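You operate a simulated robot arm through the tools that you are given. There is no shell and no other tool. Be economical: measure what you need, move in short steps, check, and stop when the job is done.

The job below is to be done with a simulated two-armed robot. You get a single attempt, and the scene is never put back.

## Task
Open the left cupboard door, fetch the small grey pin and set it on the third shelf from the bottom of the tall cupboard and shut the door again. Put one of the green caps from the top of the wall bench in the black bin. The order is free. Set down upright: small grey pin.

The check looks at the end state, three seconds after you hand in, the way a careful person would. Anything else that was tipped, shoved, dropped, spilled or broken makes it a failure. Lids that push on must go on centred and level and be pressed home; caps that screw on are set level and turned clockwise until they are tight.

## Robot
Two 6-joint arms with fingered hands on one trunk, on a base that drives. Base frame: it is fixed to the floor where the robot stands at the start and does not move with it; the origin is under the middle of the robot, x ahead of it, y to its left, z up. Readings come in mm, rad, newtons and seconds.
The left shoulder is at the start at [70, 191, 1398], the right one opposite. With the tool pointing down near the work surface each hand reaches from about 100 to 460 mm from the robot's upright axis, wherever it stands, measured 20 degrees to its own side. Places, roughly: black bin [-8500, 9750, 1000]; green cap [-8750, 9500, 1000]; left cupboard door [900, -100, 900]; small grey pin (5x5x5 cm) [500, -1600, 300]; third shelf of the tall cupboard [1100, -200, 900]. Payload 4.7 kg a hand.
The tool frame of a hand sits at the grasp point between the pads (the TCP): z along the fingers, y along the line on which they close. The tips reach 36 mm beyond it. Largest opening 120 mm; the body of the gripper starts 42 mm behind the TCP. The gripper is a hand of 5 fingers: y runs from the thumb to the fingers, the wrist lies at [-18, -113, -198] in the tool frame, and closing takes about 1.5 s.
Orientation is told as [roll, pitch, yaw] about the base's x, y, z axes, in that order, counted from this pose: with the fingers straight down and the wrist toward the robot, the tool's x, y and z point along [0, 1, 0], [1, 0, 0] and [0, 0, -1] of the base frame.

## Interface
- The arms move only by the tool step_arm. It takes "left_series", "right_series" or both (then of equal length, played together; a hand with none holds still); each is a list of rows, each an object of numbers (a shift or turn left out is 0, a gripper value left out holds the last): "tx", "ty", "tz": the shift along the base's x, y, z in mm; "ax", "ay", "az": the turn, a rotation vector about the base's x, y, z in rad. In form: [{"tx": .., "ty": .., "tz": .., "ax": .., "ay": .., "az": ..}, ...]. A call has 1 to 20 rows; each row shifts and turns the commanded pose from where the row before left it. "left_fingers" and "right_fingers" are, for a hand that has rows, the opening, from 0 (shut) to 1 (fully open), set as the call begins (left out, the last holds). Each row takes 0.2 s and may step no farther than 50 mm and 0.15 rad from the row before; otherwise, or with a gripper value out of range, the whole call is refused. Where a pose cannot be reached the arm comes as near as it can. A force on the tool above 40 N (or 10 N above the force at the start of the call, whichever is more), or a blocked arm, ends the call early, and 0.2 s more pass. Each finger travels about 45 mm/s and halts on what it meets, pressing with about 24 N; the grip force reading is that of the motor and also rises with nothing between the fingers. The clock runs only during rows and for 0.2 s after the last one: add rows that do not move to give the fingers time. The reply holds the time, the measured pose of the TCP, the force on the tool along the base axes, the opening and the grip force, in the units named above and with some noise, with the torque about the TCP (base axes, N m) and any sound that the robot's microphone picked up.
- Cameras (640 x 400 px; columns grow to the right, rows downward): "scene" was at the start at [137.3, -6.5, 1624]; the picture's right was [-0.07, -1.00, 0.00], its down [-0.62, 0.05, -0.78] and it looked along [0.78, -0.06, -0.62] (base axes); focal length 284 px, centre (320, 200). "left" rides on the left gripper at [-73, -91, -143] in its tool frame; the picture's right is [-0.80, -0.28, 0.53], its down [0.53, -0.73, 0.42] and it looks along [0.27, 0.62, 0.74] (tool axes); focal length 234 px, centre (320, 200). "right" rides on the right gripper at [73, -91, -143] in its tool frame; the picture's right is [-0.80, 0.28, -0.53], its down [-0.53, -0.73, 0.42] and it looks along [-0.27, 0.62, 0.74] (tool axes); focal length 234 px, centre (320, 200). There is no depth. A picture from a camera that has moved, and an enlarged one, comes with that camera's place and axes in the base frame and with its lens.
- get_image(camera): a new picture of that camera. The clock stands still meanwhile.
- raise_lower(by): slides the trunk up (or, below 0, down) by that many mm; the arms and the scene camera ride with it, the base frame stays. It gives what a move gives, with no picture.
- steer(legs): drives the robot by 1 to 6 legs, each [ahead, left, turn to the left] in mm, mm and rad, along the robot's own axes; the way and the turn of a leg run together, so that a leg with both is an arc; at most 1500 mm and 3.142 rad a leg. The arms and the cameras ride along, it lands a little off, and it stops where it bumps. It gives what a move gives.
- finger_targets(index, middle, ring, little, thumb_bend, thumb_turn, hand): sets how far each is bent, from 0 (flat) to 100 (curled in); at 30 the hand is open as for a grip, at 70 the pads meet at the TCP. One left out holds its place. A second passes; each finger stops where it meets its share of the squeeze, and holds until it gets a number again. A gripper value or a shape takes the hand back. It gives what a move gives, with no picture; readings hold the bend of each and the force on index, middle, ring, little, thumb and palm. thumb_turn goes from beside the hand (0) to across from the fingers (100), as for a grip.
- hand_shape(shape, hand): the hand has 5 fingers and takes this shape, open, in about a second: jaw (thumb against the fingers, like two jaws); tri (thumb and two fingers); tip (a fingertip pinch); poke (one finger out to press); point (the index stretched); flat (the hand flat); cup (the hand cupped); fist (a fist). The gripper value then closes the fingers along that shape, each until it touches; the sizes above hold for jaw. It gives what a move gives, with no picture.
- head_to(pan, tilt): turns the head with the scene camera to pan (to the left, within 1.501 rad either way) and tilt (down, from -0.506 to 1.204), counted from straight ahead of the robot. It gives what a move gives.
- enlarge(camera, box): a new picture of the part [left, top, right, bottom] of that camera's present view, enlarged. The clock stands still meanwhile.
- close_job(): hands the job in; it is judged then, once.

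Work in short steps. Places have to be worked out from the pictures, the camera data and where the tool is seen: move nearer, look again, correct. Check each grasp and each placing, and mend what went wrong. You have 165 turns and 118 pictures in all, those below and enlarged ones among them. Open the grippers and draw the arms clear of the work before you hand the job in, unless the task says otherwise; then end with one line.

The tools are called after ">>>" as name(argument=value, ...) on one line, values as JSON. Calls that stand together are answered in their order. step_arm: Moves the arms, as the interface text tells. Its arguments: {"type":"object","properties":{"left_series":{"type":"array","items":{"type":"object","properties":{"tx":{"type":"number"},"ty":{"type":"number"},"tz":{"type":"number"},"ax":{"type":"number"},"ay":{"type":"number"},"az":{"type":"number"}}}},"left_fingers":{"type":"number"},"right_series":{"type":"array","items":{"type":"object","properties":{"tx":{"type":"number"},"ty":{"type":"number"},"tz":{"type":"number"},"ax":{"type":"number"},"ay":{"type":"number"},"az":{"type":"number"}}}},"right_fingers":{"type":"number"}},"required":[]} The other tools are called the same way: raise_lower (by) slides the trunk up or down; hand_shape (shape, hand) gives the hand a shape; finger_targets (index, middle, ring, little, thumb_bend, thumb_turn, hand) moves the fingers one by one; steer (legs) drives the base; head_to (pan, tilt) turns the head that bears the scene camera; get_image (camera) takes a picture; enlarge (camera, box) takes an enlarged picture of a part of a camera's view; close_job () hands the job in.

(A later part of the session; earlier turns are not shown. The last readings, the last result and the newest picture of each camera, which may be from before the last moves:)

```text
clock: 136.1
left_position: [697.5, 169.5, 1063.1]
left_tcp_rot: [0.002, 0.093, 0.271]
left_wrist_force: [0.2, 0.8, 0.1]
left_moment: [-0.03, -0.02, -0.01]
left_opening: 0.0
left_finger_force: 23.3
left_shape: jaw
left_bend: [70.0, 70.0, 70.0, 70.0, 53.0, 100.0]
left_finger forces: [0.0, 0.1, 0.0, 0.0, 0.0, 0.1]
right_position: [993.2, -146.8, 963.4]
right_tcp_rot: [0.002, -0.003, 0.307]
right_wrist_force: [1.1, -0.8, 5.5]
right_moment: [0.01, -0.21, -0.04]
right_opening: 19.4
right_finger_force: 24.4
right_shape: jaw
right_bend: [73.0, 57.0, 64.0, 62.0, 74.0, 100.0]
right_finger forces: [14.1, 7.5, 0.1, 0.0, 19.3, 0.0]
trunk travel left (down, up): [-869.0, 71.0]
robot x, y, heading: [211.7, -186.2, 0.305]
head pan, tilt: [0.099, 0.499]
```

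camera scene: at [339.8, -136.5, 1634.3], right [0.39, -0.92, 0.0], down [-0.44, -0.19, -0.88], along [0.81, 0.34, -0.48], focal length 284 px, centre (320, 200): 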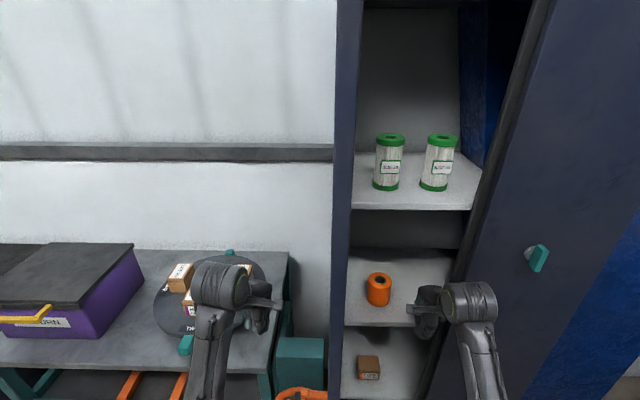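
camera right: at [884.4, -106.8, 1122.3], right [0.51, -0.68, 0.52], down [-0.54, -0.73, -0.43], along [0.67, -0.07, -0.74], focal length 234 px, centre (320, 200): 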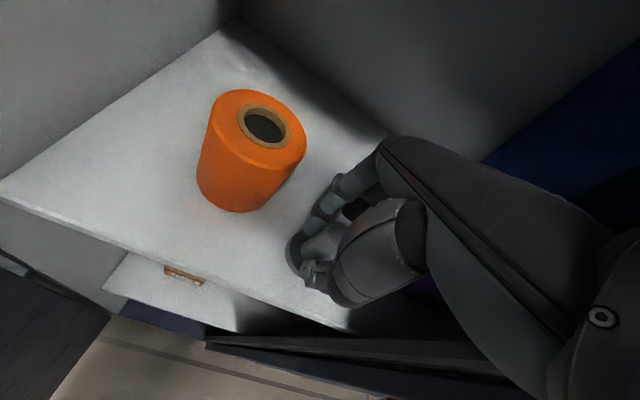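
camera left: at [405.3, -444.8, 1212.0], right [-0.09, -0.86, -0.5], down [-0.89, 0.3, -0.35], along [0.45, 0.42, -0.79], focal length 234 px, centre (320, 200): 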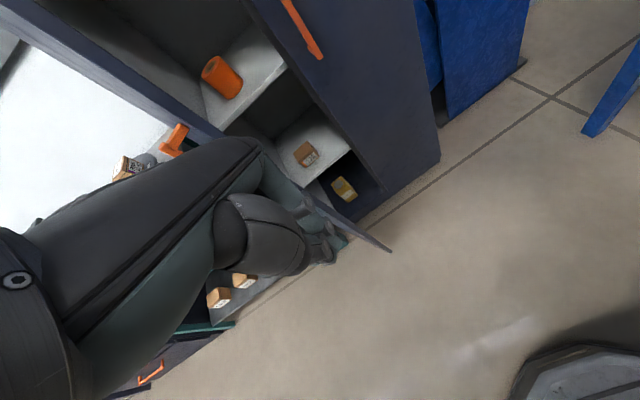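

Contact, with 5.5 N upward: the pin stands on the shelf. I open the hand gently.

>>> step_arm(right_series=[{}, {}, {}, {}], right_fingers=0.4)

>>> step_arm(right_series=[{}, {}, {}], right_fingers=0.7)

>>> get_image(camera="right")

```text
clock: 137.1
left_position: [699.1, 168.9, 1062.3]
left_tcp_rot: [0.001, 0.095, 0.27]
left_wrist_force: [0.4, -0.3, 0.6]
left_moment: [0.0, -0.01, 0.0]
left_opening: 0.1
left_finger_force: 24.3
left_shape: jaw
left_bend: [70.0, 70.0, 70.0, 70.0, 53.0, 100.0]
left_finger forces: [0.1, 0.0, 0.0, 0.1, 0.1, 0.0]
right_position: [992.7, -147.9, 961.5]
right_tcp_rot: [0.004, -0.001, 0.304]
right_wrist_force: [-0.5, 0.3, -0.1]
right_moment: [0.02, -0.01, 0.05]
right_opening: 47.5
right_finger_force: 0.1
right_shape: jaw
right_bend: [74.0, 49.0, 47.0, 44.0, 73.0, 100.0]
right_finger forces: [0.0, 0.0, 0.0, 0.0, 0.1, 0.1]
trunk travel left (down, up): [-869.0, 71.0]
robot x, y, heading: [208.1, -186.4, 0.305]
head pan, tilt: [0.099, 0.499]
```

```text
clock: 137.9
left_position: [698.5, 170.0, 1062.4]
left_tcp_rot: [0.003, 0.095, 0.269]
left_wrist_force: [0.3, 0.1, 0.0]
left_moment: [0.02, 0.0, 0.01]
left_opening: 0.0
left_finger_force: 23.4
left_shape: jaw
left_bend: [70.0, 70.0, 70.0, 70.0, 53.0, 100.0]
left_finger forces: [0.0, 0.0, 0.1, 0.0, 0.0, 0.0]
right_position: [992.4, -147.4, 962.6]
right_tcp_rot: [0.003, 0.0, 0.305]
right_wrist_force: [0.4, -0.4, -0.9]
right_moment: [-0.01, -0.03, -0.01]
right_opening: 83.4
right_finger_force: 0.1
right_shape: jaw
right_bend: [27.0, 38.0, 35.0, 35.0, 60.0, 99.0]
right_finger forces: [0.0, 0.0, 0.1, 0.1, 0.0, 0.0]
trunk travel left (down, up): [-869.0, 71.0]
robot x, y, heading: [210.9, -189.7, 0.305]
head pan, tilt: [0.099, 0.499]
```

```text
46 pictures are left
camera right: at [884.1, -105.9, 1105.2], right [0.51, -0.68, 0.52], down [-0.54, -0.73, -0.43], along [0.67, -0.07, -0.74], focal length 234 px, centre (320, 200)
```

right: 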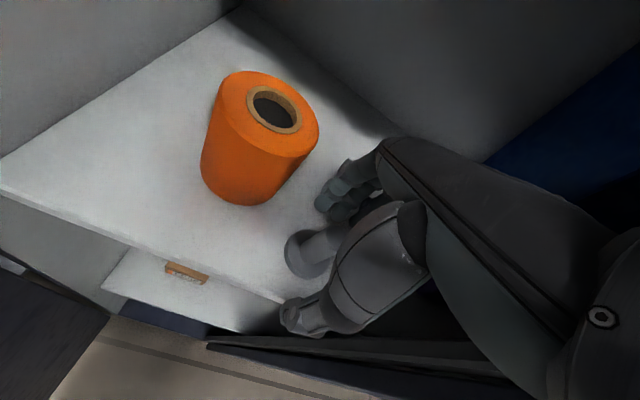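

The pin stands free and upright. I lift the hand straight up 75 mm, then back out.

>>> step_arm(right_series=[{"tz": 10}, {"tz": 15}, {"tz": 25}, {"tz": 25}, {}])

>>> steer(legs=[[-350, 0, 0]])

>>> get_image(camera="scene")

>>> enlarge(camera="scene", box=[320, 180, 480, 300])

```text
clock: 139.1
left_position: [698.4, 168.5, 1061.6]
left_tcp_rot: [0.001, 0.095, 0.27]
left_wrist_force: [0.5, 0.6, -0.6]
left_moment: [0.0, 0.01, -0.02]
left_opening: 0.0
left_finger_force: 24.0
left_shape: jaw
left_bend: [70.0, 70.0, 70.0, 70.0, 53.0, 100.0]
left_finger forces: [0.0, 0.1, 0.1, 0.1, 0.1, 0.1]
right_position: [990.7, -148.3, 1037.0]
right_tcp_rot: [0.003, 0.001, 0.305]
right_wrist_force: [-0.3, 0.5, -0.5]
right_moment: [0.0, -0.03, -0.02]
right_opening: 83.6
right_finger_force: 0.1
right_shape: jaw
right_bend: [27.0, 37.0, 35.0, 35.0, 60.0, 99.0]
right_finger forces: [0.0, 0.1, 0.0, 0.0, 0.1, 0.0]
trunk travel left (down, up): [-869.0, 71.0]
robot x, y, heading: [205.7, -186.9, 0.303]
head pan, tilt: [0.099, 0.499]
```

```text
clock: 141.3
left_position: [364.3, 67.0, 1061.5]
left_tcp_rot: [0.004, 0.095, 0.277]
left_wrist_force: [0.2, 0.0, -1.1]
left_moment: [-0.01, -0.03, 0.02]
left_opening: 0.0
left_finger_force: 23.2
left_shape: jaw
left_bend: [70.0, 70.0, 70.0, 70.0, 53.0, 100.0]
left_finger forces: [0.0, 0.1, 0.0, 0.1, 0.0, 0.1]
right_position: [659.4, -249.1, 1036.7]
right_tcp_rot: [0.004, -0.002, 0.311]
right_wrist_force: [0.3, -0.1, 0.0]
right_moment: [-0.01, 0.02, -0.01]
right_opening: 83.7
right_finger_force: 0.2
right_shape: jaw
right_bend: [27.0, 37.0, 35.0, 35.0, 60.0, 99.0]
right_finger forces: [0.0, 0.1, 0.1, 0.0, 0.0, 0.0]
trunk travel left (down, up): [-869.0, 71.0]
robot x, y, heading: [-123.5, -291.9, 0.31]
head pan, tilt: [0.099, 0.499]
```

```text
45 pictures are left
camera scene: at [9.1, -240.4, 1634.0], right [0.4, -0.92, 0.0], down [-0.44, -0.19, -0.88], along [0.81, 0.35, -0.48], focal length 284 px, centre (320, 200)
```

scene: 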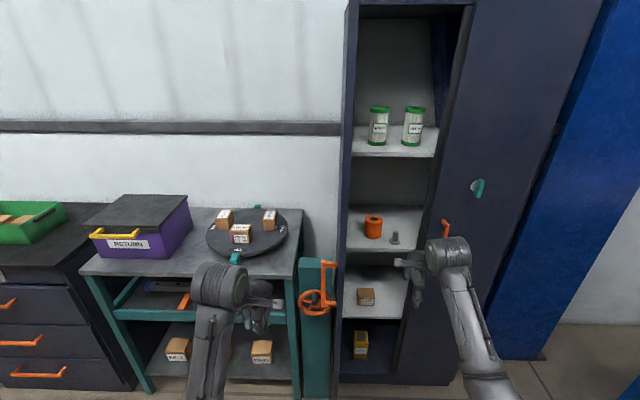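

```text
3.33 times, centred on (400, 240) of scene
camera zoom: at [9.1, -240.4, 1634.0], right [0.4, -0.92, 0.0], down [-0.44, -0.19, -0.88], along [0.81, 0.35, -0.48], focal length 946 px, centre (53, 67)
```

zoom: 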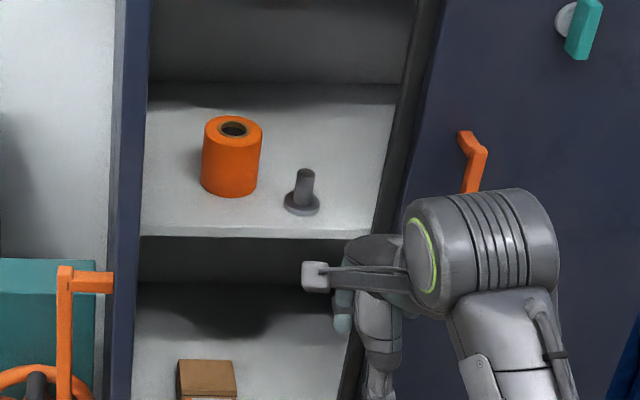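

The pin stands upright on the third shelf. Now to shut the door: I retract the right arm to the right and rear, and extend the left fist a bit, so it can push the door's outer face.

>>> step_arm(right_series=[{"tx": -26, "ty": -27, "tz": 14}, {"tx": -26, "ty": -27, "tz": 14}, {"tx": -26, "ty": -27, "tz": 14}, {"tx": -26, "ty": -27, "tz": 14}, {"tx": -26, "ty": -27, "tz": 14}, {"tx": -26, "ty": -27, "tz": 14}], left_series=[{"tx": 16, "ty": 5}, {"tx": 16, "ty": 5}, {"tx": 16, "ty": 5}, {"tx": 16, "ty": 5}, {"tx": 16, "ty": 5}, {"tx": 16, "ty": 5}])

>>> head_to(pan=0.25, tilt=0.6)

>>> get_image(camera="scene")

```text
clock: 142.7
left_position: [458.5, 95.6, 1063.7]
left_tcp_rot: [0.005, 0.094, 0.275]
left_wrist_force: [-0.2, -0.3, 0.1]
left_moment: [0.03, -0.04, 0.01]
left_opening: 0.0
left_finger_force: 23.9
left_shape: jaw
left_bend: [70.0, 70.0, 70.0, 70.0, 53.0, 100.0]
left_finger forces: [0.0, 0.0, 0.0, 0.0, 0.0, 0.0]
right_position: [502.4, -414.4, 1121.8]
right_tcp_rot: [0.004, 0.0, 0.312]
right_wrist_force: [-0.4, 0.0, 0.2]
right_moment: [0.07, 0.01, 0.0]
right_opening: 83.4
right_finger_force: 0.0
right_shape: jaw
right_bend: [27.0, 37.0, 35.0, 35.0, 60.0, 99.0]
right_finger forces: [0.0, 0.0, 0.1, 0.0, 0.0, 0.0]
trunk travel left (down, up): [-869.0, 71.0]
robot x, y, heading: [-123.6, -289.8, 0.309]
head pan, tilt: [0.099, 0.499]
```

```text
clock: 143.4
left_position: [458.6, 98.1, 1063.0]
left_tcp_rot: [0.002, 0.095, 0.275]
left_wrist_force: [-0.3, 0.5, 0.4]
left_moment: [-0.01, 0.01, 0.03]
left_opening: 0.1
left_finger_force: 24.3
left_shape: jaw
left_bend: [70.0, 70.0, 70.0, 70.0, 53.0, 100.0]
left_finger forces: [0.0, 0.1, 0.0, 0.1, 0.0, 0.0]
right_position: [502.2, -411.6, 1122.1]
right_tcp_rot: [0.004, 0.0, 0.309]
right_wrist_force: [-0.3, 0.9, 0.3]
right_moment: [0.02, 0.03, -0.01]
right_opening: 83.8
right_finger_force: 0.0
right_shape: jaw
right_bend: [27.0, 37.0, 35.0, 35.0, 60.0, 99.0]
right_finger forces: [0.0, 0.1, 0.0, 0.1, 0.1, 0.0]
trunk travel left (down, up): [-869.0, 71.0]
robot x, y, heading: [-128.0, -290.8, 0.309]
head pan, tilt: [0.25, 0.6]
```

```text
43 pictures are left
camera scene: at [-0.4, -230.0, 1625.1], right [0.53, -0.85, 0.0], down [-0.48, -0.3, -0.83], along [0.7, 0.44, -0.56], focal length 284 px, centre (320, 200)
```

scene: 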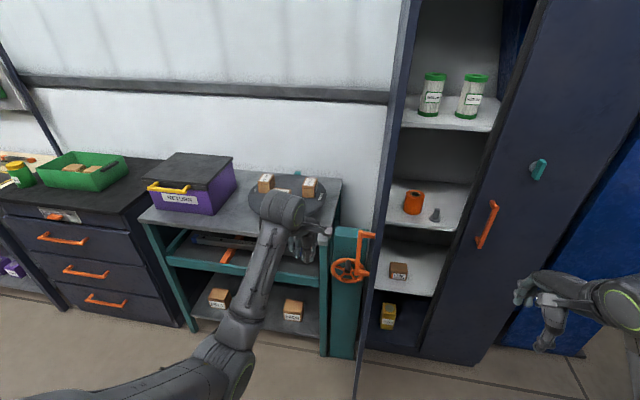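

The door is edge-on at about 90°, with its handle at lateral -172. I go forward 170 and then strafe right to push it shut, in steps.

>>> steer(legs=[[170, -20, 0], [0, -150, 0]])

>>> get_image(camera="scene")

```text
clock: 145.9
left_position: [671.7, -11.5, 1062.5]
left_tcp_rot: [0.001, 0.094, 0.277]
left_wrist_force: [-0.7, 0.1, 0.0]
left_moment: [-0.07, -0.03, 0.01]
left_opening: 0.0
left_finger_force: 24.1
left_shape: jaw
left_bend: [70.0, 70.0, 70.0, 70.0, 53.0, 100.0]
left_finger forces: [0.1, 0.0, 0.0, 0.0, 0.0, 0.0]
right_position: [715.1, -519.9, 1124.0]
right_tcp_rot: [0.004, -0.003, 0.311]
right_wrist_force: [0.4, 1.0, 1.0]
right_moment: [-0.03, 0.0, 0.02]
right_opening: 83.7
right_finger_force: 0.0
right_shape: jaw
right_bend: [27.0, 37.0, 35.0, 35.0, 60.0, 99.0]
right_finger forces: [0.0, 0.0, 0.0, 0.0, 0.0, 0.0]
trunk travel left (down, up): [-869.0, 71.0]
robot x, y, heading: [88.6, -405.5, 0.312]
head pan, tilt: [0.25, 0.6]
```

```text
42 pictures are left
camera scene: at [211.9, -337.3, 1625.0], right [0.53, -0.85, 0.0], down [-0.48, -0.3, -0.82], along [0.7, 0.44, -0.57], focal length 284 px, centre (320, 200)
```

scene: 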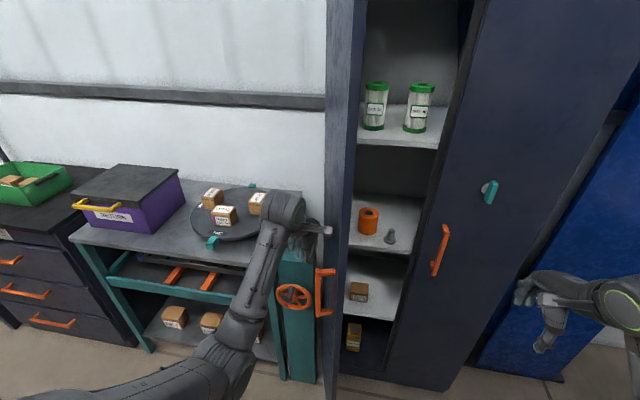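

The door follows. I continue along its arc.

>>> steer(legs=[[0, -60, 0], [25, -60, 0], [45, -45, 0]])

>>> get_image(camera="scene")

```text
clock: 148.0
left_position: [784.4, -146.4, 1062.6]
left_tcp_rot: [-0.002, 0.092, 0.276]
left_wrist_force: [-0.9, 0.3, 0.4]
left_moment: [-0.04, -0.04, 0.03]
left_opening: 0.1
left_finger_force: 24.3
left_shape: jaw
left_bend: [70.0, 70.0, 70.0, 70.0, 53.0, 100.0]
left_finger forces: [0.1, 0.0, 0.0, 0.1, 0.0, 0.0]
right_position: [826.5, -653.8, 1124.9]
right_tcp_rot: [0.001, -0.006, 0.311]
right_wrist_force: [0.5, 0.3, 0.4]
right_moment: [-0.03, -0.07, -0.01]
right_opening: 83.8
right_finger_force: 0.0
right_shape: jaw
right_bend: [27.0, 37.0, 35.0, 35.0, 60.0, 99.0]
right_finger forces: [0.0, 0.0, 0.1, 0.1, 0.1, 0.1]
trunk travel left (down, up): [-869.0, 71.0]
robot x, y, heading: [206.4, -538.7, 0.305]
head pan, tilt: [0.25, 0.6]
```

```text
41 pictures are left
camera scene: at [321.9, -471.4, 1625.5], right [0.53, -0.85, 0.0], down [-0.48, -0.3, -0.83], along [0.7, 0.44, -0.56], focal length 284 px, centre (320, 200)
```

scene: 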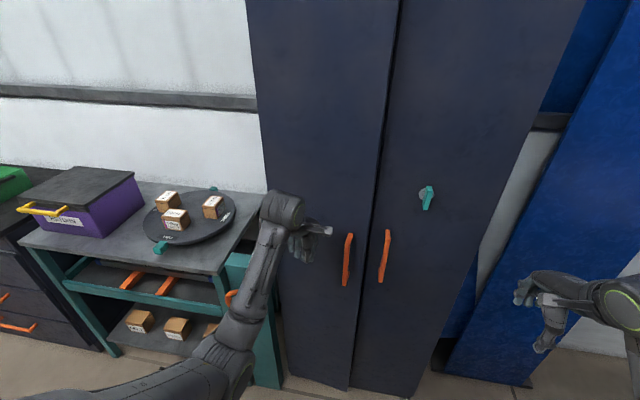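

Nearly shut. I push the rest with the left arm straight toward the cupboard, stopping on force.

>>> step_arm(left_series=[{"tx": 9.5, "ty": 3}, {"tx": 9.5, "ty": 3}, {"tx": 9.5, "ty": 3}, {"tx": 9.5, "ty": 3}, {"tx": 9.5, "ty": 3}, {"tx": 9.5, "ty": 3}, {"tx": 9.5, "ty": 3}, {"tx": 9.5, "ty": 3}])

>>> get_image(camera="scene")

```text
clock: 149.5
left_position: [836.0, -133.1, 1061.0]
left_tcp_rot: [0.002, 0.105, 0.277]
left_wrist_force: [-27.6, -10.3, 8.6]
left_moment: [0.91, -2.27, 0.32]
left_opening: 0.2
left_finger_force: 24.3
left_shape: jaw
left_bend: [70.0, 70.0, 70.0, 70.0, 53.0, 100.0]
left_finger forces: [0.0, 29.6, 0.0, 0.0, 0.0, 0.0]
right_position: [824.7, -658.4, 1125.9]
right_tcp_rot: [0.005, -0.007, 0.312]
right_wrist_force: [-0.7, -0.4, -0.6]
right_moment: [-0.02, 0.01, -0.01]
right_opening: 83.5
right_finger_force: 0.0
right_shape: jaw
right_bend: [27.0, 37.0, 35.0, 35.0, 60.0, 99.0]
right_finger forces: [0.1, 0.1, 0.1, 0.0, 0.1, 0.0]
trunk travel left (down, up): [-869.0, 71.0]
robot x, y, heading: [201.2, -538.4, 0.312]
head pan, tilt: [0.25, 0.6]
stopped in row 7 (left hand): the force on the tool passed its limit at 54 N (the readings are from after the stop); the commanded pose is now the measured one
```

```text
40 pictures are left
camera scene: at [318.4, -479.4, 1626.1], right [0.53, -0.85, 0.0], down [-0.47, -0.3, -0.83], along [0.7, 0.44, -0.56], focal length 284 px, centre (320, 200)
```

scene: 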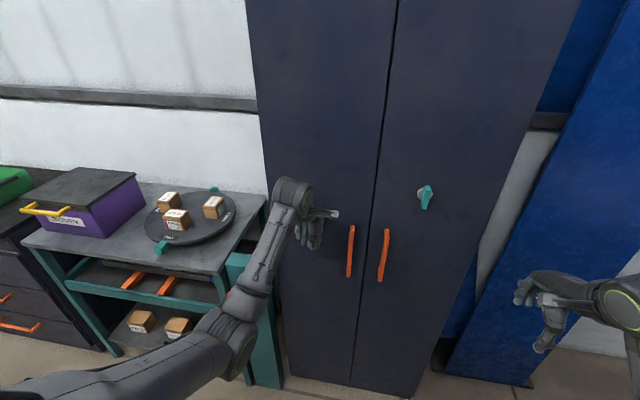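

The door is shut. I back the hand off by driving backward, then check the seam from the front.

>>> steer(legs=[[-450, 0, 0]])

>>> head_to(pan=0.15, tilt=0.35)

>>> get_image(camera="scene")

```text
clock: 152.3
left_position: [415.4, -265.5, 1056.4]
left_tcp_rot: [0.002, 0.111, 0.28]
left_wrist_force: [0.0, 0.4, 1.0]
left_moment: [0.01, 0.0, -0.01]
left_opening: 0.0
left_finger_force: 23.6
left_shape: jaw
left_bend: [70.0, 70.0, 70.0, 70.0, 53.0, 100.0]
left_finger forces: [0.0, 0.0, 0.0, 0.0, 0.0, 0.1]
right_position: [403.7, -792.8, 1122.0]
right_tcp_rot: [0.003, -0.001, 0.313]
right_wrist_force: [0.0, -0.2, 0.1]
right_moment: [0.01, 0.02, 0.01]
right_opening: 83.6
right_finger_force: 0.1
right_shape: jaw
right_bend: [27.0, 37.0, 35.0, 35.0, 60.0, 99.0]
right_finger forces: [0.1, 0.0, 0.1, 0.1, 0.0, 0.0]
trunk travel left (down, up): [-869.0, 71.0]
robot x, y, heading: [-225.2, -676.0, 0.314]
head pan, tilt: [0.25, 0.6]
```

```text
clock: 153.0
left_position: [414.3, -266.4, 1058.1]
left_tcp_rot: [0.003, 0.108, 0.28]
left_wrist_force: [0.7, 0.9, -0.4]
left_moment: [-0.01, -0.01, 0.02]
left_opening: 0.0
left_finger_force: 24.0
left_shape: jaw
left_bend: [70.0, 70.0, 70.0, 70.0, 53.0, 100.0]
left_finger forces: [0.1, 0.1, 0.1, 0.1, 0.1, 0.0]
right_position: [402.4, -792.5, 1123.6]
right_tcp_rot: [0.004, -0.001, 0.314]
right_wrist_force: [-0.4, -0.3, 0.6]
right_moment: [0.0, 0.02, 0.0]
right_opening: 83.7
right_finger_force: 0.1
right_shape: jaw
right_bend: [27.0, 37.0, 35.0, 35.0, 60.0, 99.0]
right_finger forces: [0.0, 0.0, 0.1, 0.1, 0.1, 0.0]
trunk travel left (down, up): [-869.0, 71.0]
robot x, y, heading: [-222.8, -671.7, 0.308]
head pan, tilt: [0.15, 0.351]
```

```text
39 pictures are left
camera scene: at [-92.6, -618.9, 1647.8], right [0.45, -0.9, 0.0], down [-0.31, -0.15, -0.94], along [0.84, 0.42, -0.34], focal length 284 px, centre (320, 200)
```

scene: 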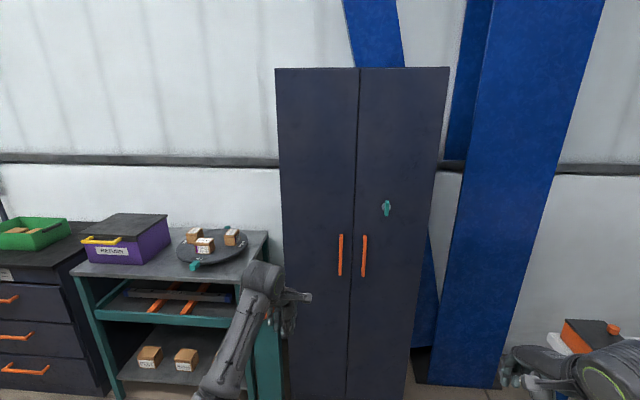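

The door is flush shut. Now I go for the caps, a long drive. I turn left along the aisle and look ahead.

>>> steer(legs=[[100, 0, 0], [0, 0, 1.6]])

>>> head_to(pan=0.2, tilt=0.15)

>>> get_image(camera="scene")

```text
clock: 158.3
left_position: [-571.7, -26.8, 1058.0]
left_tcp_rot: [0.002, 0.107, 1.902]
left_wrist_force: [-0.5, 0.3, 0.1]
left_moment: [0.0, 0.02, 0.0]
left_opening: 0.0
left_finger_force: 24.4
left_shape: jaw
left_bend: [70.0, 70.0, 70.0, 70.0, 53.0, 100.0]
left_finger forces: [0.0, 0.0, 0.1, 0.0, 0.0, 0.0]
right_position: [-44.6, -11.8, 1122.9]
right_tcp_rot: [0.004, -0.002, 1.936]
right_wrist_force: [-0.2, 0.2, 0.1]
right_moment: [0.01, -0.03, 0.02]
right_opening: 83.6
right_finger_force: 0.1
right_shape: jaw
right_bend: [27.0, 37.0, 35.0, 35.0, 60.0, 99.0]
right_finger forces: [0.1, 0.0, 0.0, 0.0, 0.1, 0.0]
trunk travel left (down, up): [-869.0, 71.0]
robot x, y, heading: [-132.5, -644.7, 1.936]
head pan, tilt: [0.15, 0.351]
```

```text
clock: 159.1
left_position: [-570.8, -27.6, 1058.0]
left_tcp_rot: [0.001, 0.108, 1.904]
left_wrist_force: [0.2, 0.8, -0.5]
left_moment: [0.04, 0.01, 0.01]
left_opening: 0.0
left_finger_force: 24.4
left_shape: jaw
left_bend: [70.0, 70.0, 70.0, 70.0, 53.0, 100.0]
left_finger forces: [0.1, 0.1, 0.0, 0.0, 0.0, 0.0]
right_position: [-45.0, -11.9, 1123.2]
right_tcp_rot: [0.004, -0.002, 1.937]
right_wrist_force: [-0.4, 0.2, 0.6]
right_moment: [-0.04, -0.01, 0.01]
right_opening: 84.1
right_finger_force: 0.0
right_shape: jaw
right_bend: [27.0, 37.0, 35.0, 35.0, 60.0, 99.0]
right_finger forces: [0.0, 0.0, 0.0, 0.0, 0.1, 0.0]
trunk travel left (down, up): [-869.0, 71.0]
robot x, y, heading: [-129.8, -645.0, 1.942]
head pan, tilt: [0.201, 0.15]
```

```text
38 pictures are left
camera scene: at [-195.6, -519.5, 1666.4], right [0.84, 0.54, 0.0], down [0.08, -0.13, -0.99], along [-0.53, 0.83, -0.15], focal length 284 px, centre (320, 200)
```

scene: 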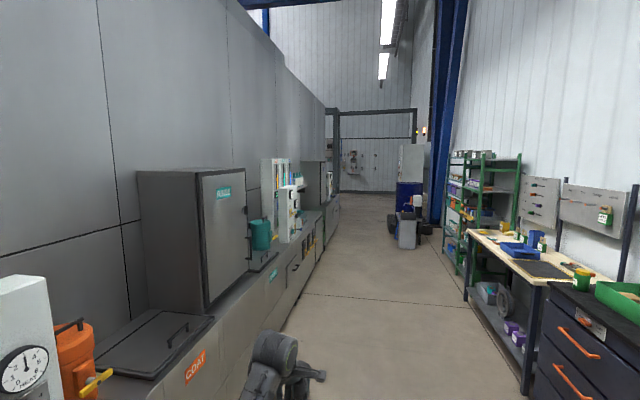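

The aisle runs ahead at heading about 1.94, then bends slightly left. The target lies beyond the machine on the left. I drive ahead along the middle.

>>> steer(legs=[[1500, 0, 0], [1500, 0, 0], [300, 0, 0.13], [1500, 0, 0]])

>>> head_to(pan=0.1, tilt=0.15)

>>> get_image(camera="scene")

```text
clock: 182.2
left_position: [-2534.2, 4331.2, 1056.4]
left_tcp_rot: [0.003, 0.108, 2.012]
left_wrist_force: [-0.5, 0.4, 0.2]
left_moment: [0.01, 0.01, 0.03]
left_opening: 0.1
left_finger_force: 24.1
left_shape: jaw
left_bend: [70.0, 70.0, 70.0, 70.0, 53.0, 100.0]
left_finger forces: [0.0, 0.1, 0.1, 0.0, 0.1, 0.0]
right_position: [-2011.6, 4404.1, 1122.0]
right_tcp_rot: [0.004, -0.003, 2.048]
right_wrist_force: [1.1, -0.5, -0.3]
right_moment: [0.04, 0.04, -0.02]
right_opening: 83.7
right_finger_force: 0.1
right_shape: jaw
right_bend: [27.0, 37.0, 35.0, 35.0, 60.0, 99.0]
right_finger forces: [0.0, 0.0, 0.0, 0.1, 0.1, 0.1]
trunk travel left (down, up): [-869.0, 71.0]
robot x, y, heading: [-2027.5, 3767.8, 2.046]
head pan, tilt: [0.201, 0.15]
```

```text
clock: 182.9
left_position: [-2534.2, 4332.5, 1057.3]
left_tcp_rot: [0.003, 0.107, 2.014]
left_wrist_force: [0.9, -0.6, -0.1]
left_moment: [-0.01, 0.01, 0.03]
left_opening: 0.0
left_finger_force: 23.9
left_shape: jaw
left_bend: [70.0, 70.0, 70.0, 70.0, 53.0, 100.0]
left_finger forces: [0.1, 0.0, 0.1, 0.1, 0.0, 0.1]
right_position: [-2010.9, 4404.9, 1121.8]
right_tcp_rot: [0.003, -0.003, 2.047]
right_wrist_force: [-1.0, 0.0, -0.1]
right_moment: [-0.04, -0.01, 0.0]
right_opening: 83.4
right_finger_force: 0.0
right_shape: jaw
right_bend: [27.0, 37.0, 35.0, 35.0, 60.0, 99.0]
right_finger forces: [0.1, 0.1, 0.1, 0.0, 0.1, 0.1]
trunk travel left (down, up): [-869.0, 71.0]
robot x, y, heading: [-2028.1, 3764.2, 2.051]
head pan, tilt: [0.099, 0.15]
```

```text
37 pictures are left
camera scene: at [-2099.0, 3889.6, 1666.5], right [0.84, 0.54, 0.0], down [0.08, -0.13, -0.99], along [-0.54, 0.83, -0.15], focal length 284 px, centre (320, 200)
```

scene: 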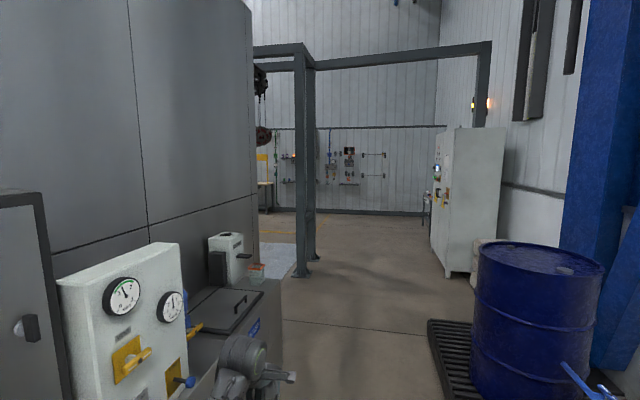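

The way leads past the machine corner at about (-3780,5820), with the gantry post at (-4440,6960) and a drip grate on the right. I take waypoints through the middle.

>>> steer(legs=[[1340, -90, 0], [1340, -40, 0], [0, 0, 0.12], [1330, 0, 0]])

>>> head_to(pan=0.4, tilt=0.2)

>>> get_image(camera="scene")

```text
clock: 202.7
left_position: [-4454.6, 7786.2, 1057.4]
left_tcp_rot: [0.003, 0.109, 2.14]
left_wrist_force: [0.4, -0.3, -0.8]
left_moment: [-0.01, -0.02, -0.04]
left_opening: 0.0
left_finger_force: 24.5
left_shape: jaw
left_bend: [70.0, 70.0, 70.0, 70.0, 53.0, 100.0]
left_finger forces: [0.0, 0.0, 0.0, 0.1, 0.1, 0.0]
right_position: [-3945.0, 7924.4, 1123.1]
right_tcp_rot: [0.003, -0.001, 2.174]
right_wrist_force: [0.1, 0.1, 0.0]
right_moment: [0.01, 0.0, 0.0]
right_opening: 83.6
right_finger_force: 0.1
right_shape: jaw
right_bend: [27.0, 37.0, 35.0, 35.0, 60.0, 99.0]
right_finger forces: [0.0, 0.0, 0.0, 0.1, 0.0, 0.1]
trunk travel left (down, up): [-869.0, 71.0]
robot x, y, heading: [-3878.6, 7286.6, 2.17]
head pan, tilt: [0.099, 0.15]
```

```text
clock: 203.5
left_position: [-4454.4, 7786.6, 1057.3]
left_tcp_rot: [0.001, 0.107, 2.138]
left_wrist_force: [-0.4, -0.8, 0.0]
left_moment: [0.01, 0.01, 0.04]
left_opening: 0.2
left_finger_force: 23.9
left_shape: jaw
left_bend: [70.0, 70.0, 70.0, 70.0, 53.0, 100.0]
left_finger forces: [0.0, 0.0, 0.0, 0.1, 0.1, 0.1]
right_position: [-3945.9, 7924.6, 1121.9]
right_tcp_rot: [0.004, -0.001, 2.175]
right_wrist_force: [0.3, 0.4, -0.2]
right_moment: [0.03, 0.0, -0.02]
right_opening: 83.4
right_finger_force: 0.1
right_shape: jaw
right_bend: [27.0, 37.0, 35.0, 35.0, 60.0, 99.0]
right_finger forces: [0.1, 0.0, 0.0, 0.0, 0.0, 0.1]
trunk travel left (down, up): [-869.0, 71.0]
robot x, y, heading: [-3878.6, 7291.9, 2.167]
head pan, tilt: [0.4, 0.201]
```

```text
36 pictures are left
camera scene: at [-3986.0, 7382.1, 1661.8], right [0.54, 0.84, 0.0], down [0.17, -0.11, -0.98], along [-0.82, 0.53, -0.2], focal length 284 px, centre (320, 200)
```

scene: 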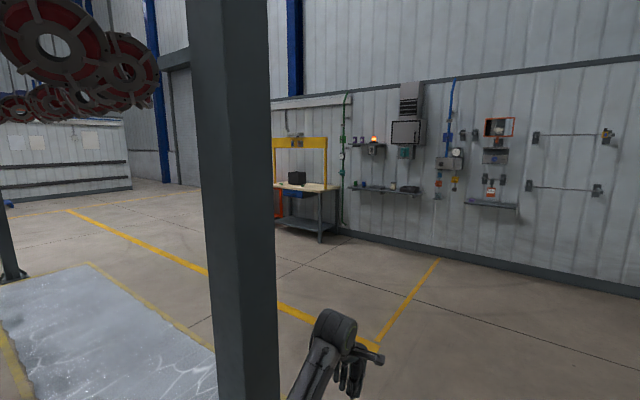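

The black bin on the wall bench appears at the stated place. The wall runs along (-0.94,-0.33), so the heading for facing the bench is about 1.907. I drive around the post to an observation point about 1.2 m in front of the bench.

>>> steer(legs=[[1000, 0, 0], [0, 0, 0.89], [1300, 0, 0], [1300, 0, 0], [1200, 0, 0], [0, 0, -1.14]])

>>> head_to(pan=0.0, tilt=0.45)

>>> get_image(camera="scene")

```text
clock: 232.0
left_position: [-8718.5, 8804.8, 1057.6]
left_tcp_rot: [0.001, 0.109, 1.97]
left_wrist_force: [-0.6, 0.0, 0.3]
left_moment: [0.02, -0.03, 0.01]
left_opening: 0.1
left_finger_force: 23.9
left_shape: jaw
left_bend: [70.0, 70.0, 70.0, 70.0, 53.0, 100.0]
left_finger forces: [0.0, 0.1, 0.0, 0.0, 0.1, 0.1]
right_position: [-8196.3, 8854.9, 1122.3]
right_tcp_rot: [0.004, -0.001, 2.004]
right_wrist_force: [0.7, 0.0, 0.4]
right_moment: [0.04, 0.04, 0.02]
right_opening: 83.6
right_finger_force: 0.0
right_shape: jaw
right_bend: [27.0, 37.0, 35.0, 35.0, 60.0, 99.0]
right_finger forces: [0.0, 0.0, 0.0, 0.0, 0.1, 0.2]
trunk travel left (down, up): [-869.0, 71.0]
robot x, y, heading: [-8235.3, 8216.0, 2.003]
head pan, tilt: [0.4, 0.201]
```

```text
clock: 232.8
left_position: [-8719.5, 8803.9, 1057.7]
left_tcp_rot: [0.002, 0.108, 1.969]
left_wrist_force: [0.1, -0.6, 0.0]
left_moment: [0.02, 0.0, 0.05]
left_opening: 0.2
left_finger_force: 24.0
left_shape: jaw
left_bend: [70.0, 70.0, 70.0, 70.0, 53.0, 100.0]
left_finger forces: [0.1, 0.0, 0.0, 0.0, 0.0, 0.1]
right_position: [-8194.6, 8853.8, 1123.9]
right_tcp_rot: [0.003, -0.002, 2.003]
right_wrist_force: [0.0, -1.1, -0.4]
right_moment: [-0.04, 0.02, 0.02]
right_opening: 84.1
right_finger_force: 0.1
right_shape: jaw
right_bend: [27.0, 37.0, 35.0, 35.0, 60.0, 99.0]
right_finger forces: [0.0, 0.1, 0.0, 0.0, 0.0, 0.1]
trunk travel left (down, up): [-869.0, 71.0]
robot x, y, heading: [-8237.6, 8216.1, 2.005]
head pan, tilt: [0.0, 0.45]
```

```text
35 pictures are left
camera scene: at [-8295.8, 8347.1, 1638.6], right [0.91, 0.42, 0.0], down [0.18, -0.4, -0.9], along [-0.38, 0.82, -0.43], focal length 284 px, centre (320, 200)
```

scene: 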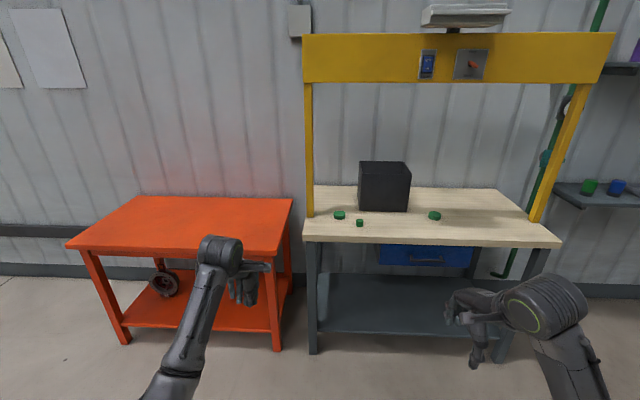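

I see the wooden bench with green caps and a black box under a yellow portal. I enlarge.

>>> enlarge(camera="scene", box=[290, 140, 470, 250])

>>> enlarge(camera="scene", box=[290, 20, 640, 260])

```text
3.56 times, centred on (380, 195) of scene
camera zoom: at [-8295.8, 8347.1, 1638.6], right [0.91, 0.42, 0.0], down [0.18, -0.4, -0.9], along [-0.38, 0.82, -0.43], focal length 1008 px, centre (107, 218)
```

zoom: 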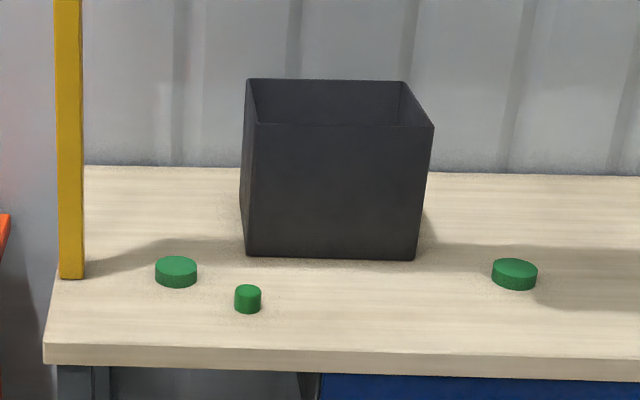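

```text
1.67 times, centred on (465, 140) of scene
camera zoom: at [-8295.8, 8347.1, 1638.6], right [0.91, 0.42, 0.0], down [0.18, -0.4, -0.9], along [-0.38, 0.82, -0.43], focal length 473 px, centre (78, 300)
```

zoom: 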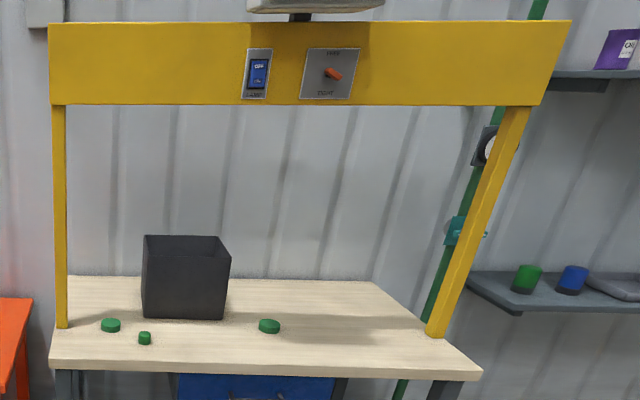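

Caps: two flat ones (~60 mm) and a small one. The bench front edge heading is about 1.945. I choose the left flat cap at about (-8740,9540), with the open-topped bin behind and to the right. I come nearer and look with the hand camera.

>>> steer(legs=[[0, 0, -0.06], [430, 229, 0]])

>>> head_to(pan=-0.2, tilt=0.65)

>>> get_image(camera="scene")

>>> get_image(camera="right")

```text
clock: 236.2
left_position: [-9058.2, 9138.1, 1058.0]
left_tcp_rot: [0.002, 0.107, 1.92]
left_wrist_force: [0.0, 0.3, 0.1]
left_moment: [0.01, -0.03, -0.01]
left_opening: 0.3
left_finger_force: 24.3
left_shape: jaw
left_bend: [70.0, 70.0, 70.0, 70.0, 53.0, 100.0]
left_finger forces: [0.0, 0.0, 0.1, 0.0, 0.0, 0.0]
right_position: [-8530.7, 9160.0, 1122.7]
right_tcp_rot: [0.004, -0.002, 1.953]
right_wrist_force: [0.2, -0.1, -0.6]
right_moment: [0.02, 0.02, -0.01]
right_opening: 83.4
right_finger_force: 0.1
right_shape: jaw
right_bend: [27.0, 37.0, 35.0, 35.0, 60.0, 99.0]
right_finger forces: [0.0, 0.1, 0.0, 0.1, 0.1, 0.1]
trunk travel left (down, up): [-869.0, 71.0]
robot x, y, heading: [-8606.3, 8525.7, 1.952]
head pan, tilt: [0.0, 0.45]
```

```text
clock: 236.9
left_position: [-9058.7, 9139.0, 1057.2]
left_tcp_rot: [0.004, 0.109, 1.919]
left_wrist_force: [0.4, 0.7, -0.2]
left_moment: [0.01, -0.01, 0.03]
left_opening: 0.0
left_finger_force: 23.9
left_shape: jaw
left_bend: [70.0, 70.0, 70.0, 70.0, 53.0, 100.0]
left_finger forces: [0.0, 0.1, 0.0, 0.0, 0.0, 0.0]
right_position: [-8529.7, 9161.5, 1121.6]
right_tcp_rot: [0.004, -0.001, 1.952]
right_wrist_force: [-0.2, 0.7, 0.3]
right_moment: [-0.01, 0.0, 0.04]
right_opening: 83.6
right_finger_force: 0.0
right_shape: jaw
right_bend: [27.0, 37.0, 35.0, 35.0, 60.0, 99.0]
right_finger forces: [0.0, 0.0, 0.1, 0.1, 0.0, 0.0]
trunk travel left (down, up): [-869.0, 71.0]
robot x, y, heading: [-8607.3, 8524.6, 1.953]
head pan, tilt: [-0.201, 0.649]
```

```text
32 pictures are left
camera scene: at [-8639.2, 8660.3, 1620.7], right [0.98, 0.18, 0.0], down [0.11, -0.59, -0.8], along [-0.14, 0.78, -0.6], focal length 284 px, centre (320, 200)
```

scene: 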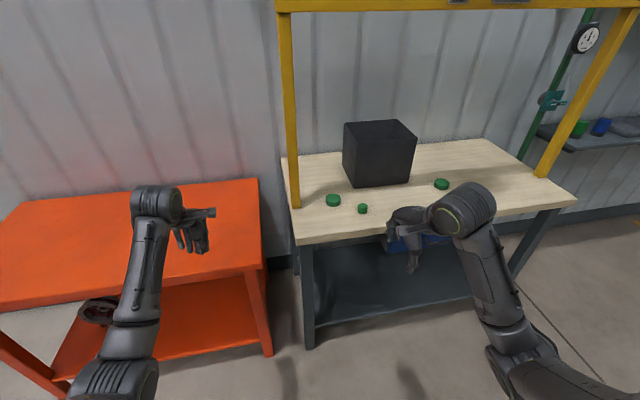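

```text
31 pictures are left
camera right: at [-8563.2, 9049.9, 1264.7], right [0.64, 0.56, 0.52], down [0.77, -0.48, -0.43], along [0.01, 0.67, -0.74], focal length 234 px, centre (320, 200)
```

right: 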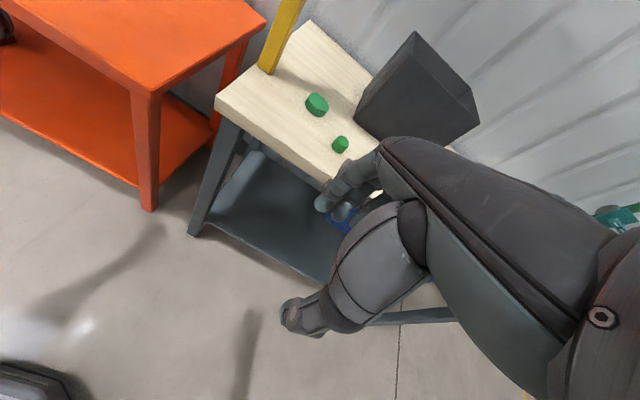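

Triangulated: the cap is at (-8748,9568), z≈916, with the bench top at about 903. The bin opening's centre is about (-8597,9830), rim z≈1135. I drive forward 370 and left 50, then bring the right hand over the cap.

>>> steer(legs=[[370, 50, 0]])

>>> step_arm(right_series=[{"tx": -6, "ty": 14, "tz": -20}, {"tx": -6, "ty": 14, "tz": -20}, {"tx": -6, "ty": 14, "tz": -20}, {"tx": -6, "ty": 14, "tz": -20}, {"tx": -6, "ty": 14, "tz": -20}, {}, {}], right_fingers=1)

>>> get_image(camera="right")

>>> get_image(camera="scene")

```text
clock: 239.2
left_position: [-9241.2, 9462.4, 1059.4]
left_tcp_rot: [0.002, 0.108, 1.918]
left_wrist_force: [-0.4, 0.5, -0.6]
left_moment: [-0.01, 0.0, 0.0]
left_opening: 0.0
left_finger_force: 23.4
left_shape: jaw
left_bend: [70.0, 70.0, 70.0, 70.0, 53.0, 100.0]
left_finger forces: [0.1, 0.1, 0.1, 0.1, 0.0, 0.0]
right_position: [-8711.9, 9484.6, 1121.6]
right_tcp_rot: [0.004, -0.003, 1.953]
right_wrist_force: [-0.7, -0.7, 0.5]
right_moment: [-0.02, 0.0, -0.01]
right_opening: 83.7
right_finger_force: 0.0
right_shape: jaw
right_bend: [27.0, 37.0, 35.0, 35.0, 60.0, 99.0]
right_finger forces: [0.1, 0.1, 0.1, 0.0, 0.1, 0.0]
trunk travel left (down, up): [-869.0, 71.0]
robot x, y, heading: [-8790.0, 8854.1, 1.955]
head pan, tilt: [-0.201, 0.649]
```

```text
clock: 240.8
left_position: [-9239.5, 9462.6, 1057.6]
left_tcp_rot: [0.001, 0.107, 1.918]
left_wrist_force: [-0.6, -0.3, -1.2]
left_moment: [0.02, 0.0, -0.01]
left_opening: 0.1
left_finger_force: 23.4
left_shape: jaw
left_bend: [70.0, 70.0, 70.0, 70.0, 53.0, 100.0]
left_finger forces: [0.1, 0.0, 0.1, 0.0, 0.1, 0.1]
right_position: [-8744.3, 9555.1, 1020.7]
right_tcp_rot: [0.004, -0.001, 1.953]
right_wrist_force: [0.3, 0.0, 0.3]
right_moment: [0.0, -0.01, -0.01]
right_opening: 119.8
right_finger_force: 0.0
right_shape: jaw
right_bend: [30.0, 30.0, 30.0, 30.0, 30.0, 98.0]
right_finger forces: [0.0, 0.0, 0.0, 0.1, 0.0, 0.0]
trunk travel left (down, up): [-869.0, 71.0]
robot x, y, heading: [-8785.9, 8851.7, 1.95]
head pan, tilt: [-0.201, 0.649]
```

```text
30 pictures are left
camera right: at [-8775.6, 9443.9, 1164.2], right [0.64, 0.56, 0.52], down [0.77, -0.48, -0.43], along [0.01, 0.68, -0.74], focal length 234 px, centre (320, 200)
```

right: 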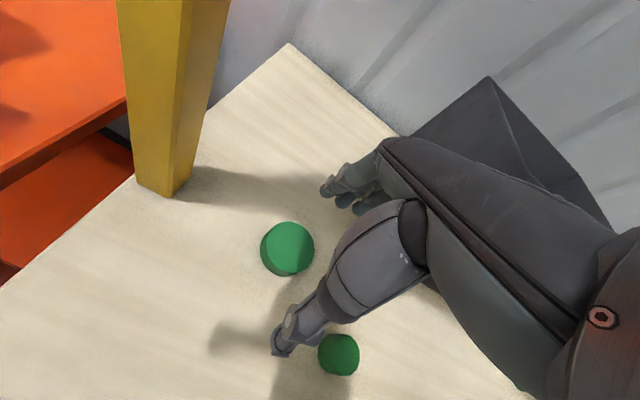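

```text
29 pictures are left
camera scene: at [-8821.7, 8984.0, 1620.8], right [0.98, 0.18, 0.0], down [0.11, -0.6, -0.8], along [-0.14, 0.78, -0.6], focal length 284 px, centre (320, 200)
```

scene: 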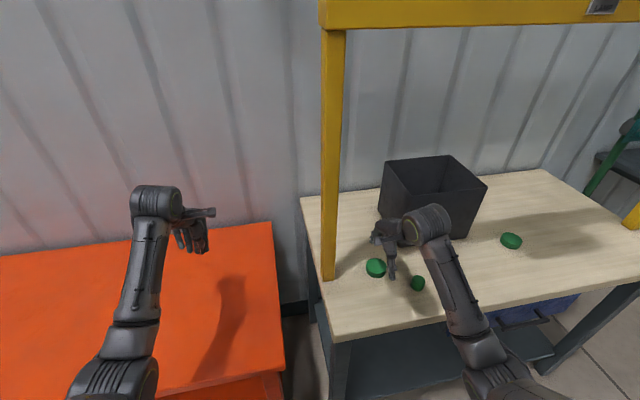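

The cap refines to (-8753,9580), about 58 mm wide. I centre over it and descend to TCP z≈950.

>>> step_arm(right_series=[{"tx": -5, "ty": 12}, {"tx": -4, "ty": 13}, {"tz": -20}, {"tz": -20}, {"tz": -15}, {"tz": -10}, {"tz": -5}, {}])

>>> get_image(camera="right")

```text
clock: 242.7
left_position: [-9240.5, 9462.3, 1057.9]
left_tcp_rot: [0.002, 0.109, 1.917]
left_wrist_force: [-0.3, -1.0, 0.3]
left_moment: [0.0, -0.05, 0.01]
left_opening: 0.2
left_finger_force: 24.2
left_shape: jaw
left_bend: [70.0, 70.0, 70.0, 70.0, 53.0, 100.0]
left_finger forces: [0.0, 0.0, 0.1, 0.1, 0.0, 0.0]
right_position: [-8752.2, 9579.8, 952.8]
right_tcp_rot: [0.004, -0.001, 1.955]
right_wrist_force: [0.4, 0.4, 0.0]
right_moment: [-0.02, 0.01, 0.01]
right_opening: 119.7
right_finger_force: 0.1
right_shape: jaw
right_bend: [30.0, 30.0, 30.0, 30.0, 30.0, 98.0]
right_finger forces: [0.1, 0.0, 0.0, 0.1, 0.0, 0.1]
trunk travel left (down, up): [-869.0, 71.0]
robot x, y, heading: [-8790.9, 8852.9, 1.948]
head pan, tilt: [-0.201, 0.649]
```

```text
28 pictures are left
camera right: at [-8784.3, 9468.8, 1094.8], right [0.64, 0.56, 0.52], down [0.77, -0.48, -0.43], along [0.01, 0.67, -0.74], focal length 234 px, centre (320, 200)
```

right: 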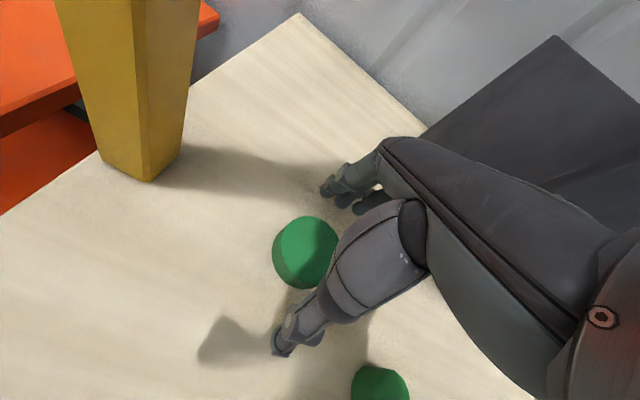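

Centred. I lower a little more, in 3 mm rows.

>>> step_arm(right_series=[{"tz": -3}, {"tz": -3}, {"tz": -3}, {}])

>>> enlarge(camera="scene", box=[340, 200, 460, 310])

```text
clock: 243.7
left_position: [-9241.3, 9462.7, 1057.3]
left_tcp_rot: [0.003, 0.108, 1.918]
left_wrist_force: [0.1, -0.2, 0.3]
left_moment: [-0.03, -0.02, -0.01]
left_opening: 0.0
left_finger_force: 23.8
left_shape: jaw
left_bend: [70.0, 70.0, 70.0, 70.0, 53.0, 100.0]
left_finger forces: [0.0, 0.0, 0.1, 0.1, 0.1, 0.0]
right_position: [-8752.3, 9580.5, 942.4]
right_tcp_rot: [0.003, -0.002, 1.955]
right_wrist_force: [0.0, -0.4, -0.8]
right_moment: [-0.01, 0.0, 0.0]
right_opening: 119.6
right_finger_force: 0.1
right_shape: jaw
right_bend: [30.0, 30.0, 30.0, 30.0, 30.0, 98.0]
right_finger forces: [0.0, 0.1, 0.0, 0.1, 0.0, 0.0]
trunk travel left (down, up): [-869.0, 71.0]
robot x, y, heading: [-8786.7, 8852.0, 1.95]
head pan, tilt: [-0.201, 0.649]
```

```text
3.64 times, centred on (400, 255) of scene
camera zoom: at [-8821.8, 8984.3, 1620.7], right [0.98, 0.18, 0.0], down [0.11, -0.6, -0.8], along [-0.14, 0.78, -0.6], focal length 1031 px, centre (29, 0)
```

zoom: 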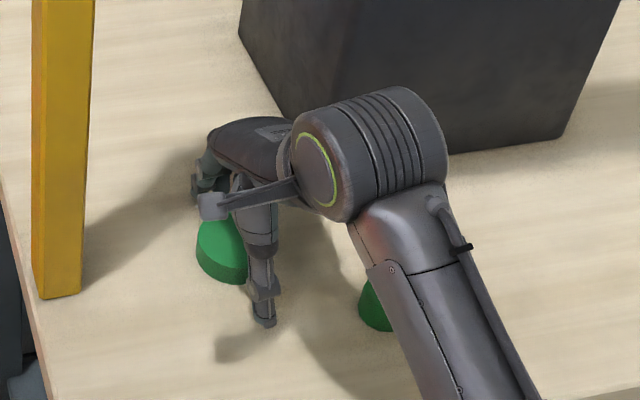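

No contact yet at tip height of about 906. Two more 3 mm rows.

>>> step_arm(right_series=[{"tz": -3}, {"tz": -3}, {}])

```text
clock: 244.4
left_position: [-9239.8, 9463.0, 1057.4]
left_tcp_rot: [0.002, 0.108, 1.918]
left_wrist_force: [0.1, -0.5, 0.5]
left_moment: [-0.02, 0.0, 0.0]
left_opening: 0.0
left_finger_force: 24.1
left_shape: jaw
left_bend: [70.0, 70.0, 70.0, 70.0, 53.0, 100.0]
left_finger forces: [0.0, 0.0, 0.0, 0.1, 0.1, 0.0]
right_position: [-8752.2, 9580.6, 937.2]
right_tcp_rot: [0.003, -0.002, 1.952]
right_wrist_force: [-1.4, 0.1, 1.1]
right_moment: [0.06, 0.02, -0.03]
right_opening: 119.7
right_finger_force: 0.0
right_shape: jaw
right_bend: [30.0, 30.0, 30.0, 30.0, 30.0, 98.0]
right_finger forces: [0.0, 0.6, 0.0, 0.0, 0.1, 0.0]
trunk travel left (down, up): [-869.0, 71.0]
robot x, y, heading: [-8790.9, 8855.7, 1.954]
head pan, tilt: [-0.201, 0.649]
```

There is slight contact at the middle finger, so the bench top is near 901. I raise 3 mm and close.

>>> step_arm(right_series=[{"tz": 3}, {}, {}, {}, {}, {}, {}, {}], right_fingers=0)

>>> get_image(camera="right")

```text
clock: 246.2
left_position: [-9240.7, 9461.9, 1056.6]
left_tcp_rot: [0.002, 0.109, 1.92]
left_wrist_force: [0.5, 0.2, -0.4]
left_moment: [0.01, 0.01, -0.03]
left_opening: 0.0
left_finger_force: 23.4
left_shape: jaw
left_bend: [70.0, 70.0, 70.0, 70.0, 53.0, 100.0]
left_finger forces: [0.0, 0.0, 0.1, 0.1, 0.1, 0.0]
right_position: [-8751.9, 9579.4, 940.7]
right_tcp_rot: [0.003, -0.002, 1.953]
right_wrist_force: [-0.6, 0.7, -0.9]
right_moment: [-0.02, -0.01, 0.01]
right_opening: 56.6
right_finger_force: 24.0
right_shape: jaw
right_bend: [74.0, 45.0, 48.0, 45.0, 72.0, 100.0]
right_finger forces: [13.2, 7.2, 0.0, 0.0, 20.4, 0.1]
trunk travel left (down, up): [-869.0, 71.0]
robot x, y, heading: [-8787.3, 8852.2, 1.949]
head pan, tilt: [-0.201, 0.649]
```

```text
26 pictures are left
camera right: at [-8784.1, 9468.6, 1082.7], right [0.64, 0.56, 0.52], down [0.77, -0.48, -0.43], along [0.01, 0.67, -0.74], focal length 234 px, centre (320, 200)
```

right: 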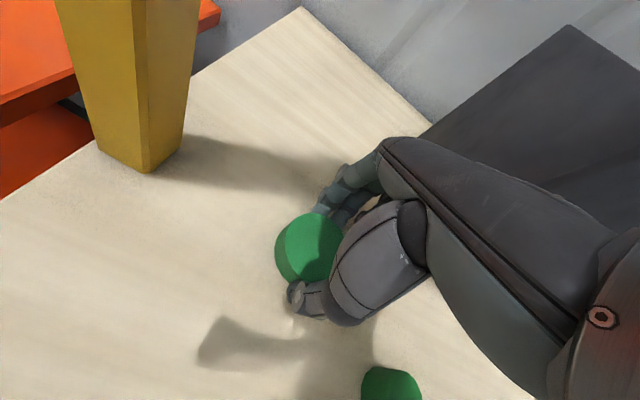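

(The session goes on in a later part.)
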